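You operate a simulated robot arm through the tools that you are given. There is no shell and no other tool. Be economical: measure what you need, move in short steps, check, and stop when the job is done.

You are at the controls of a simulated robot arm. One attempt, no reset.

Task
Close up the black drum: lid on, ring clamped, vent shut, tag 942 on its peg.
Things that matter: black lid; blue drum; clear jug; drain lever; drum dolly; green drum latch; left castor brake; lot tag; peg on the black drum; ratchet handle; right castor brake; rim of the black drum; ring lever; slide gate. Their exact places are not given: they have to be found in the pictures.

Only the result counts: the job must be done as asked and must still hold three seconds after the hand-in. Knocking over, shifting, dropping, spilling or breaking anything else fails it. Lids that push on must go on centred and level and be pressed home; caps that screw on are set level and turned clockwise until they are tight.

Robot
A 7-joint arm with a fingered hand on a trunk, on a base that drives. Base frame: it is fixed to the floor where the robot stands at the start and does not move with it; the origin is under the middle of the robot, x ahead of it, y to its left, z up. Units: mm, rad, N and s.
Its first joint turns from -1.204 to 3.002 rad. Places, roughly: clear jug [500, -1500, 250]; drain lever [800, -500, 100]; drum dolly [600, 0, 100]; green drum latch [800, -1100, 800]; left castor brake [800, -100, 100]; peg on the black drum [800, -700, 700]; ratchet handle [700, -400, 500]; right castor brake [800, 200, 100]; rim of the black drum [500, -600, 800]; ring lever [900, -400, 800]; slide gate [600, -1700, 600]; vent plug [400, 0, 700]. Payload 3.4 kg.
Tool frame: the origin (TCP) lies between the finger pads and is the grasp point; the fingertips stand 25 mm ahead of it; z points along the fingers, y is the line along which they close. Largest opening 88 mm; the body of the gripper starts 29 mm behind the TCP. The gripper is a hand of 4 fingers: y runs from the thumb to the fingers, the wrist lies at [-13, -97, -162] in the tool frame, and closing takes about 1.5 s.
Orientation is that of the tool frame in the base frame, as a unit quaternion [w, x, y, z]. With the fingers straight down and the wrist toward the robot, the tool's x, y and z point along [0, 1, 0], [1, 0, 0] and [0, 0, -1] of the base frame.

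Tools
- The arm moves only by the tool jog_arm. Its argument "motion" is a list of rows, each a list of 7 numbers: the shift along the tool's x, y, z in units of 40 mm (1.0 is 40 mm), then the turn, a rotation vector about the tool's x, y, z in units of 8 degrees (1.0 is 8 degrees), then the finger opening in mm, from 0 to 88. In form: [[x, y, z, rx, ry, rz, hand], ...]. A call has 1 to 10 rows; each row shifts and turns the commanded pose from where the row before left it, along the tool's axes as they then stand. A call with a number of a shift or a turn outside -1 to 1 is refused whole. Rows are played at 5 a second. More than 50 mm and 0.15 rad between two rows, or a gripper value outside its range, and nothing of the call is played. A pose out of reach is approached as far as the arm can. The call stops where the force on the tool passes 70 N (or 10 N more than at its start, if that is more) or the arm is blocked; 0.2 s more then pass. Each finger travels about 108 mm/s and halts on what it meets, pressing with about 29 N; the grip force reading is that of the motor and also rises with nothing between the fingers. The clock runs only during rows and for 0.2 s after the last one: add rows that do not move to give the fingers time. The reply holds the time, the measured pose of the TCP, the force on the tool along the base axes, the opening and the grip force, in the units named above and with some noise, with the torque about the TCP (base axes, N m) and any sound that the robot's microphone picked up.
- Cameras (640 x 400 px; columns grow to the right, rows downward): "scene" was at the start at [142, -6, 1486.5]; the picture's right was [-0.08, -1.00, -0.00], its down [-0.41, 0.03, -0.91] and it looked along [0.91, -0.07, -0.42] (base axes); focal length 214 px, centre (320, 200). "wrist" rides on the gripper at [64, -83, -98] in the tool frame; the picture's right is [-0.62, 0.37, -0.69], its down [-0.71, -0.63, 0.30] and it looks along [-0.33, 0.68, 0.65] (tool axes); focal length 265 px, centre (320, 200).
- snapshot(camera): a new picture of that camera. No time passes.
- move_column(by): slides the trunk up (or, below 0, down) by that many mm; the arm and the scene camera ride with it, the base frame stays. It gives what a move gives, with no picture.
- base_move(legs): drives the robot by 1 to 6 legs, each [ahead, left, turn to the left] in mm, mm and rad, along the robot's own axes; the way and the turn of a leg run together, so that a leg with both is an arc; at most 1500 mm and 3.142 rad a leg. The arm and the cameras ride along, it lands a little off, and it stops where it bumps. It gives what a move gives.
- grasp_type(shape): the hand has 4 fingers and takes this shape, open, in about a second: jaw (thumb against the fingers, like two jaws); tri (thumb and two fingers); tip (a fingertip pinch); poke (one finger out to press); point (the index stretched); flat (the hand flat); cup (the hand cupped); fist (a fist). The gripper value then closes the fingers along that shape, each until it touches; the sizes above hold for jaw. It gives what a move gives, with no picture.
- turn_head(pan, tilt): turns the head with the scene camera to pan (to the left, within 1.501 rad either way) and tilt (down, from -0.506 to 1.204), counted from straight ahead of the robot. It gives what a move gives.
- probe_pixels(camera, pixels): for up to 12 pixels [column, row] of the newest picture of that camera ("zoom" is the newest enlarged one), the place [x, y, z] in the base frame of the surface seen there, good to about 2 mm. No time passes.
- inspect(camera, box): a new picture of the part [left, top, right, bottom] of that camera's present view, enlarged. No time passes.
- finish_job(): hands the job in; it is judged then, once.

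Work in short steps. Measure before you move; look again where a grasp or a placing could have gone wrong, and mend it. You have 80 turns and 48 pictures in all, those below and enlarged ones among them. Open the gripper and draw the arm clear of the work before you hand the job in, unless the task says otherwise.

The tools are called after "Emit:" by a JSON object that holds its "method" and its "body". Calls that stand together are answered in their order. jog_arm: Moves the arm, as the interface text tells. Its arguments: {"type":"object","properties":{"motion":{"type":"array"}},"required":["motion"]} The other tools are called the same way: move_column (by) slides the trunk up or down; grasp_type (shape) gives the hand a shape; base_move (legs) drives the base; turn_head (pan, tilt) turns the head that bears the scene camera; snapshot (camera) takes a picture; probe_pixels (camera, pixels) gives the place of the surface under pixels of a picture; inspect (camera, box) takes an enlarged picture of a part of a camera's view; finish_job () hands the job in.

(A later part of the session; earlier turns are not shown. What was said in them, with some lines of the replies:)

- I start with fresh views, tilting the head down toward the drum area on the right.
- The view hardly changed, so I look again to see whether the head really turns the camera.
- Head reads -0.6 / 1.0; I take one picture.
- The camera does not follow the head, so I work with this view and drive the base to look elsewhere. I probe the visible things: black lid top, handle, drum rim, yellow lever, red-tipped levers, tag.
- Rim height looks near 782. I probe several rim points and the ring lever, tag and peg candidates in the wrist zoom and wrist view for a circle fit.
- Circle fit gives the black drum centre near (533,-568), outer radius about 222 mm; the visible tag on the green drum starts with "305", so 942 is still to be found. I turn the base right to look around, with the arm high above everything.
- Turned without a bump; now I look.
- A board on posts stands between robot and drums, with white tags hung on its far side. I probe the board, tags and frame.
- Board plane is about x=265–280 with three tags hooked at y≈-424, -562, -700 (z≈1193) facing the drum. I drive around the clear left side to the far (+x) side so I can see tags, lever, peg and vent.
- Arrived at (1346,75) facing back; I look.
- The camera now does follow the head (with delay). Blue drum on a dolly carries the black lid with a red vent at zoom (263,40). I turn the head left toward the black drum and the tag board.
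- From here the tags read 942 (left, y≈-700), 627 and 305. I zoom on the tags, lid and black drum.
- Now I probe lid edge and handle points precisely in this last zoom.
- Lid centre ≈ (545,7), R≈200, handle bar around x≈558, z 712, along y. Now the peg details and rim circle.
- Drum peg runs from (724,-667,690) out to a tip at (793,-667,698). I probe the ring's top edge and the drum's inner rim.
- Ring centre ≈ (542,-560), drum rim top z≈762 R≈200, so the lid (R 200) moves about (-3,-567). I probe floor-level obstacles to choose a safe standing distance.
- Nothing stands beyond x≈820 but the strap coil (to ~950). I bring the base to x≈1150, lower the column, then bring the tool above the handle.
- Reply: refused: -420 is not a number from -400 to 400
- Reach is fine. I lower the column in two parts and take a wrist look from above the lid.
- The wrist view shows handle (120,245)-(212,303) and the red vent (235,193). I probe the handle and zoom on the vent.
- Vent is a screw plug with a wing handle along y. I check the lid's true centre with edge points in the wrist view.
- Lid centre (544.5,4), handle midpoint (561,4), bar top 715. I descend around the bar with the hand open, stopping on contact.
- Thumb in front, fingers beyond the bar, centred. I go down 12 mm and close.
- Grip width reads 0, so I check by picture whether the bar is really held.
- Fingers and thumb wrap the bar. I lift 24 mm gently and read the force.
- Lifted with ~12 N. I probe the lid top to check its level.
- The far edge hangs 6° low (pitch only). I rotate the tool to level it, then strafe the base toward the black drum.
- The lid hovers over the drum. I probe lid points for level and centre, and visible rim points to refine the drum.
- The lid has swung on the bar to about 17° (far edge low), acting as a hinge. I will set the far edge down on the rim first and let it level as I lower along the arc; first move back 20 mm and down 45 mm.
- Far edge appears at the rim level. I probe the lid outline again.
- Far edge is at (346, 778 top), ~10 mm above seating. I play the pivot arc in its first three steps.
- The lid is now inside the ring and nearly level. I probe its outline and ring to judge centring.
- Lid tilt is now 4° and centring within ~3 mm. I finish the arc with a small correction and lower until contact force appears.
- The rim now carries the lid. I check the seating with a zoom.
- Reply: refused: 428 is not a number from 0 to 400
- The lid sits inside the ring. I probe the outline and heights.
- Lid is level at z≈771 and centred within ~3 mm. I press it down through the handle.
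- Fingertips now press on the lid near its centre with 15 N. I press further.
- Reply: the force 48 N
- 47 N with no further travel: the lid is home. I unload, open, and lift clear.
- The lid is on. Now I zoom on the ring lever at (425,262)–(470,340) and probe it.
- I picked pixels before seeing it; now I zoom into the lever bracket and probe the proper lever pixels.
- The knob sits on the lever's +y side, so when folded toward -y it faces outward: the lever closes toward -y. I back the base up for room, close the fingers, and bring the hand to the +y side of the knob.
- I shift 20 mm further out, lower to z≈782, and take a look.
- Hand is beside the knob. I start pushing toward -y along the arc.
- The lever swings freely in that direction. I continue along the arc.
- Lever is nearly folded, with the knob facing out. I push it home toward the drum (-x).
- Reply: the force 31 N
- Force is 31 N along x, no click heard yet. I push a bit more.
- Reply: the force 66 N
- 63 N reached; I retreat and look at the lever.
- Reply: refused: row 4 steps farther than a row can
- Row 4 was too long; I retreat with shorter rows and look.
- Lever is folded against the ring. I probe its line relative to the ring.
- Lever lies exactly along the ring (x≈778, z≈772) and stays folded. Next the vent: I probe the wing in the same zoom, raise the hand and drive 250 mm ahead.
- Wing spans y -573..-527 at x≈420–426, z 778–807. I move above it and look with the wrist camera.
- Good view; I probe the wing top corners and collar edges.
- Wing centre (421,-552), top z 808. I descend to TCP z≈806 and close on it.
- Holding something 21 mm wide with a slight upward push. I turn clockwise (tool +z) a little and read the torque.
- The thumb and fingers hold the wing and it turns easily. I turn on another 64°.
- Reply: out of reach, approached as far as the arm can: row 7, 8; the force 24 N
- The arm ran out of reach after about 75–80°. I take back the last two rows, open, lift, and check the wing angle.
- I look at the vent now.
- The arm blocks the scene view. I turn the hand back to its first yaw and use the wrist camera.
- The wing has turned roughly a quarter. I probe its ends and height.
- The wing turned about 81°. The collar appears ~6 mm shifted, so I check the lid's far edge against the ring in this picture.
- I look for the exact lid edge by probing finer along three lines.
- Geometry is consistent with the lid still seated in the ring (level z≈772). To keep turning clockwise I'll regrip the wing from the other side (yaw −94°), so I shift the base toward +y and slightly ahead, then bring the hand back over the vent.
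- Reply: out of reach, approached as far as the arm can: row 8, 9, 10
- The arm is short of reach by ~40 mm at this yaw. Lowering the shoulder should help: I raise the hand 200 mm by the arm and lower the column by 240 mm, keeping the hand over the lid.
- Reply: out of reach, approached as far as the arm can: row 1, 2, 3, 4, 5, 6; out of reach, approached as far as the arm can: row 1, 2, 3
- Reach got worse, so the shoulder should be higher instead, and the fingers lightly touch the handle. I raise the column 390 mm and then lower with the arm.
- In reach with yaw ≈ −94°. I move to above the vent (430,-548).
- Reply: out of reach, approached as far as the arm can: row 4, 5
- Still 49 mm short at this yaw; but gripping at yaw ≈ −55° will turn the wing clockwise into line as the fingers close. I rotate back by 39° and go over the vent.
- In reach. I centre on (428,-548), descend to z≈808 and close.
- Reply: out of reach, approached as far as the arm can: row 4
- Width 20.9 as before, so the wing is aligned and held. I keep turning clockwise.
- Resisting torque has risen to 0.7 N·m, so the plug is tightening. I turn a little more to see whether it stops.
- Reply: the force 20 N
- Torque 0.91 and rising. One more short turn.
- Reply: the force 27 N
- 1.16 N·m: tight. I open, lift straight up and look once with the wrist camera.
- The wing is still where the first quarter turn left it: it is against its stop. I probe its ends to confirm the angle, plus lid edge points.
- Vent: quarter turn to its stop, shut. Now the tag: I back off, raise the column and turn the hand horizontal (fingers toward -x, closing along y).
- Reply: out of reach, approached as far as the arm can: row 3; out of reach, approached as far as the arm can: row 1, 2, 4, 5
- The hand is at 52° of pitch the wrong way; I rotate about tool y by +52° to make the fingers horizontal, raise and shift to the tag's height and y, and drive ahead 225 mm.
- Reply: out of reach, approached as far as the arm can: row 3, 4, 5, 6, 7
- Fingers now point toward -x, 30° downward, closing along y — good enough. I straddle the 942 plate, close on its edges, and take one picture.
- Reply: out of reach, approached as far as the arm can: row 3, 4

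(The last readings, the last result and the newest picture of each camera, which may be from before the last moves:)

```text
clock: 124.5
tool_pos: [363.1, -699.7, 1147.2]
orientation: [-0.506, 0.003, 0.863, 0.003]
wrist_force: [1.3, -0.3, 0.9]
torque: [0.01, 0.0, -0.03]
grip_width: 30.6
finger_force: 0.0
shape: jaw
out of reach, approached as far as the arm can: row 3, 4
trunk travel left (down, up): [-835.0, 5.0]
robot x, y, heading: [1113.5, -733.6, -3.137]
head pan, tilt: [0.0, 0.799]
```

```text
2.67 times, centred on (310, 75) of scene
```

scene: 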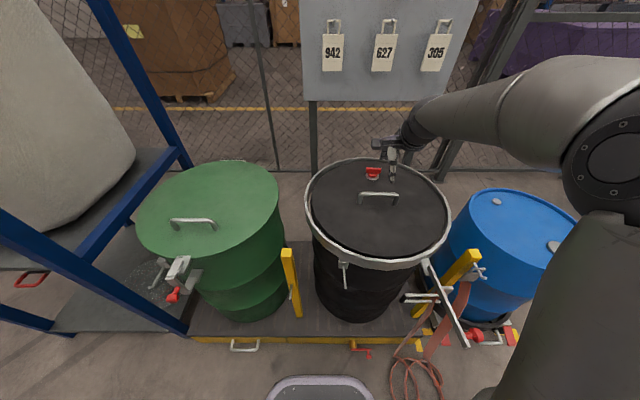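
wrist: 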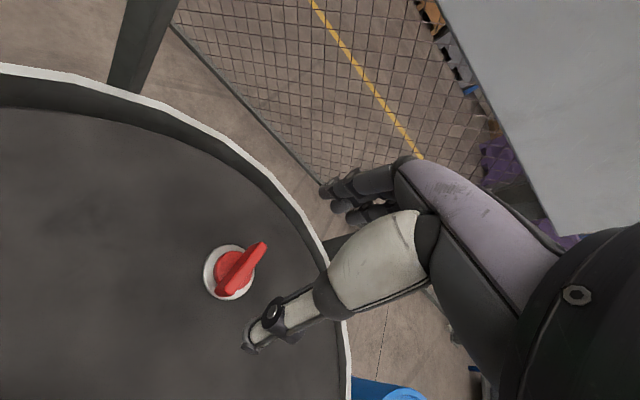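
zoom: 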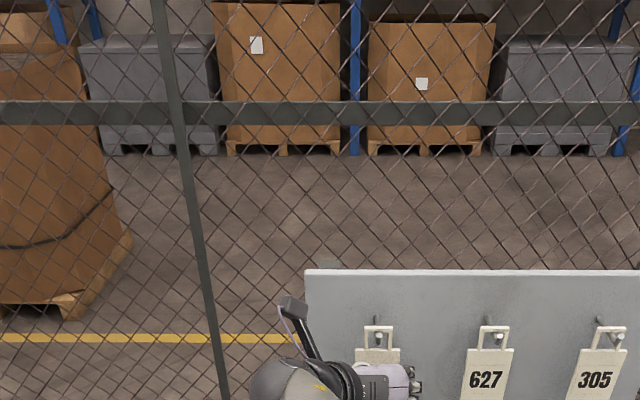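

Reach fell 27 mm short. I reopen, lower 15 mm, drive ahead 28 mm, close on the plate and lift 14 mm.

Emit:
{"method": "jog_arm", "body": {"motion": [[-0.33, 0, 0.18, 0, 0, 0, 88], [0, 0, 0, 0, 0, 0, 88], [0, 0, 0, 0, 0, 0, 88], [0, 0, 0, 0, 0, 0, 88]]}}

Emit:
{"method": "base_move", "body": {"legs": [[26, 0, 0]]}}

Emit:
{"method": "jog_arm", "body": {"motion": [[0, 0, 0, 0, 0, 0, 60], [0, 0, 0, 0, 0, 0, 20], [0, 0, 0, 0, 0, 0, 20], [0, 0, 0, 0, 0, 0, 20], [0, 0, 0, 0, 0, 0, 20], [0, 0, 0, 0, 0, 0, 20], [0, 0, 0, 0, 0, 0, 20]]}}

Emit:
{"method": "jog_arm", "body": {"motion": [[0.15, 0, -0.08, 0, 0, 0, 20], [0.16, 0, -0.09, 0, 0, 0, 20], [0, 0, 0, 0, 0, 0, 20]]}}

```text
clock: 125.5
tool_pos: [364.3, -701.2, 1133.8]
orientation: [-0.506, 0.003, 0.862, 0.004]
wrist_force: [0.7, 0.8, 0.2]
torque: [0.0, 0.01, -0.01]
grip_width: 87.6
finger_force: 0.1
shape: jaw
trunk travel left (down, up): [-835.0, 5.0]
robot x, y, heading: [1105.4, -738.3, -3.139]
head pan, tilt: [0.0, 0.799]
```

```text
clock: 126.3
tool_pos: [339.4, -700.0, 1134.2]
orientation: [-0.506, 0.004, 0.862, 0.004]
wrist_force: [0.1, -0.5, 0.0]
torque: [0.0, 0.01, 0.01]
grip_width: 87.9
finger_force: 0.0
shape: jaw
trunk travel left (down, up): [-835.0, 5.0]
robot x, y, heading: [1083.9, -739.0, -3.13]
head pan, tilt: [0.0, 0.799]
```

```text
clock: 127.9
tool_pos: [338.2, -699.6, 1132.5]
orientation: [-0.507, 0.003, 0.862, 0.004]
wrist_force: [-2.3, -1.9, 1.8]
torque: [0.1, -0.13, -0.03]
grip_width: 44.3
finger_force: 29.4
shape: jaw
trunk travel left (down, up): [-835.0, 5.0]
robot x, y, heading: [1082.9, -737.5, -3.134]
head pan, tilt: [0.0, 0.799]
```

```text
clock: 128.7
tool_pos: [336.8, -700.5, 1147.5]
orientation: [-0.507, 0.004, 0.862, 0.005]
wrist_force: [0.0, 1.0, -0.2]
torque: [-0.03, -0.01, -0.01]
grip_width: 43.1
finger_force: 29.0
shape: jaw
trunk travel left (down, up): [-835.0, 5.0]
robot x, y, heading: [1084.1, -737.6, -3.141]
head pan, tilt: [0.0, 0.799]
5 turns are left
```

The tag is held (43 mm wide) and lifted 15 mm. I back straight out, then lower the column ~498 mm to the peg's level and look.

Emit:
{"method": "base_move", "body": {"legs": [[-80, 0, 0], [-430, 0, 0]]}}

Emit:
{"method": "move_column", "body": {"by": -300}}

Emit:
{"method": "move_column", "body": {"by": -198}}

Emit:
{"method": "jog_arm", "body": {"motion": [[0, 0.4, 0, 0, 0, 0, 20], [0, 0.42, 0, 0, 0, 0, 20], [0, 0, 0, 0, 0, 0, 20]]}}

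Emit:
{"method": "snapshot", "body": {"camera": "scene"}}

```text
clock: 132.0
tool_pos: [848.6, -697.1, 1146.7]
orientation: [-0.506, 0.005, 0.862, 0.005]
wrist_force: [-0.1, 0.5, -0.4]
torque: [-0.04, -0.02, 0.02]
grip_width: 42.8
finger_force: 29.1
shape: jaw
trunk travel left (down, up): [-835.0, 5.0]
robot x, y, heading: [1596.1, -735.7, -3.143]
head pan, tilt: [0.0, 0.799]
```

```text
clock: 135.0
tool_pos: [849.0, -696.8, 846.8]
orientation: [-0.507, 0.005, 0.862, 0.005]
wrist_force: [1.0, -0.1, 0.0]
torque: [0.03, 0.01, 0.01]
grip_width: 42.8
finger_force: 28.7
shape: jaw
trunk travel left (down, up): [-535.0, 305.0]
robot x, y, heading: [1595.6, -739.6, -3.135]
head pan, tilt: [0.0, 0.799]
```

```text
clock: 137.1
tool_pos: [848.9, -696.6, 649.5]
orientation: [-0.506, 0.005, 0.863, 0.005]
wrist_force: [0.0, 0.0, -0.5]
torque: [0.01, -0.01, 0.0]
grip_width: 42.8
finger_force: 29.3
shape: jaw
trunk travel left (down, up): [-337.0, 503.0]
robot x, y, heading: [1598.7, -737.6, -3.138]
head pan, tilt: [0.0, 0.799]
```

```text
clock: 137.9
tool_pos: [850.1, -663.1, 650.1]
orientation: [-0.506, 0.006, 0.862, 0.004]
wrist_force: [-0.3, 0.6, -0.7]
torque: [0.04, 0.02, 0.0]
grip_width: 42.6
finger_force: 29.1
shape: jaw
trunk travel left (down, up): [-337.0, 503.0]
robot x, y, heading: [1592.0, -736.3, -3.138]
head pan, tilt: [0.0, 0.799]
```

```text
1 pictures are left
4 turns are left
```

scene: 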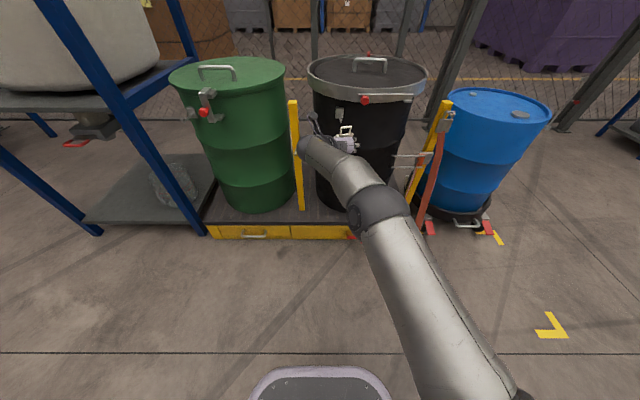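

The tag hangs in the fingers, its loop at (347,129) and the peg bracket at (340,113). I probe both to align precisely.

Emit:
{"method": "probe_pixels", "body": {"camera": "scene", "pixels": [[341, 128], [344, 127], [347, 126], [350, 126], [353, 126], [341, 132], [353, 132], [347, 130], [340, 112], [340, 118], [340, 121], [347, 134]]}}

```text
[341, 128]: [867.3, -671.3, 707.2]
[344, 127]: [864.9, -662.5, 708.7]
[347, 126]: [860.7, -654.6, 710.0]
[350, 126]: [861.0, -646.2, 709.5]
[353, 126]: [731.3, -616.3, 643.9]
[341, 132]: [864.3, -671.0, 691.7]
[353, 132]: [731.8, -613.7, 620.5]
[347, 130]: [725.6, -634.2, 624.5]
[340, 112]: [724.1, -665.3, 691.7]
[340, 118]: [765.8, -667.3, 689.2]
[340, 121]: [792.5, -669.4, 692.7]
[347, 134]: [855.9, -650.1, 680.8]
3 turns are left
```

Loop centre is ≈(864,-656), opening z≈676–704; peg shaft at y≈-667.5, tip x≈793. I shift 11 mm in -y, drive ahead 92 mm so the loop passes over the tip, lower ~17 mm and look.

Emit:
{"method": "jog_arm", "body": {"motion": [[0.02, -0.14, 0, 0, 0, 0, 20], [0, -0.14, 0, 0, 0, 0, 20], [0, 0, 0, 0, 0, 0, 20]]}}

Emit:
{"method": "base_move", "body": {"legs": [[92, 0, 0]]}}

Emit:
{"method": "jog_arm", "body": {"motion": [[-0.12, 0, 0.065, 0, 0, 0, 20], [-0.12, 0, 0.065, 0, 0, 0, 20], [-0.12, 0, 0.065, 0, 0, 0, 20], [0, 0, 0, 0, 0, 0, 20]]}}

Emit:
{"method": "inspect", "body": {"camera": "scene", "box": [305, 95, 385, 155]}}

```text
clock: 138.7
tool_pos: [848.6, -674.1, 649.6]
orientation: [-0.506, 0.005, 0.862, 0.004]
wrist_force: [-0.7, 0.2, -0.4]
torque: [0.02, -0.02, 0.0]
grip_width: 42.3
finger_force: 29.2
shape: jaw
trunk travel left (down, up): [-337.0, 503.0]
robot x, y, heading: [1597.9, -735.0, -3.139]
head pan, tilt: [0.0, 0.799]
```

```text
clock: 139.8
tool_pos: [755.5, -674.2, 650.5]
orientation: [-0.506, 0.005, 0.863, 0.005]
wrist_force: [-0.4, -0.4, -0.7]
torque: [-0.02, 0.0, -0.01]
grip_width: 42.4
finger_force: 28.8
shape: jaw
trunk travel left (down, up): [-337.0, 503.0]
robot x, y, heading: [1506.8, -738.5, -3.134]
head pan, tilt: [0.0, 0.799]
```

```text
clock: 140.8
tool_pos: [755.3, -674.8, 636.5]
orientation: [-0.507, 0.005, 0.862, 0.005]
wrist_force: [0.4, -0.1, 2.5]
torque: [0.03, -0.03, 0.01]
grip_width: 42.2
finger_force: 28.7
shape: jaw
trunk travel left (down, up): [-337.0, 503.0]
robot x, y, heading: [1504.3, -736.1, -3.142]
head pan, tilt: [0.0, 0.799]
```

```text
6.67 times, centred on (345, 125) of scene
2 turns are left
```

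zoom: 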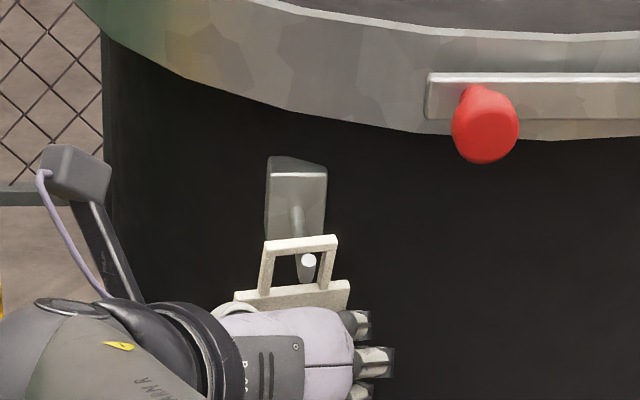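

The peg tip shows through the loop, so the tag is threaded. I lower 4 mm more, open fully, wait, and back straight out.

Emit:
{"method": "jog_arm", "body": {"motion": [[-0.05, 0, 0.03, 0, 0, 0, 20], [-0.04, 0, 0.02, 0, 0, 0, 20], [0, 0, 0, 0, 0, 0, 55], [0, 0, 0, 0, 0, 0, 75], [0, 0, 0, 0, 0, 0, 88], [0, 0, 0, 0, 0, 0, 88], [0, 0, 0, 0, 0, 0, 88], [0, 0, 0, 0, 0, 0, 88]]}}

Emit:
{"method": "base_move", "body": {"legs": [[-60, 0, 0], [-200, 0, 0]]}}

```text
clock: 142.6
tool_pos: [755.7, -675.0, 630.0]
orientation: [-0.506, 0.005, 0.863, 0.005]
wrist_force: [0.0, -0.2, -0.1]
torque: [-0.01, 0.01, -0.03]
grip_width: 87.7
finger_force: 0.1
shape: jaw
trunk travel left (down, up): [-337.0, 503.0]
robot x, y, heading: [1505.6, -737.1, -3.139]
head pan, tilt: [0.0, 0.799]
```

```text
clock: 144.8
tool_pos: [1017.0, -673.9, 631.2]
orientation: [-0.506, 0.005, 0.862, 0.004]
wrist_force: [0.5, 0.2, 1.3]
torque: [-0.01, 0.0, 0.01]
grip_width: 87.8
finger_force: 0.1
shape: jaw
trunk travel left (down, up): [-337.0, 503.0]
robot x, y, heading: [1767.1, -739.2, -3.145]
head pan, tilt: [0.0, 0.799]
1 turns are left
```

The hand is open and clear of the work, so I hand the job in.

Emit:
{"method": "finish_job", "body": {}}

```text
The job is handed in.
```

I handed the job in with the lid on, the ring lever folded, the vent turned and tag 942 on the black drum's peg. I had no pictures left to check the tag after letting go, and no clamp click was picked up.

- **Lid:** It sat level inside the ring and I pressed it down with about 47 N. It was about 3 mm off centre then. A later check put it up to about 7 mm off, but that measurement was noisy. It may also have turned a few degrees while I worked the vent.
- **Ring:** I swung the lever fully over against the ring with 63 N, and it stayed there when I let go.
- **Vent:** I turned the plug clockwise about a quarter turn, to what looked like its stop. A second try only moved it about 10° more, so I took it as shut.
- **Tag:** The last picture, taken before I let go, shows the peg through the loop of tag 942. I then lowered it a few millimetres, opened the hand and backed away.
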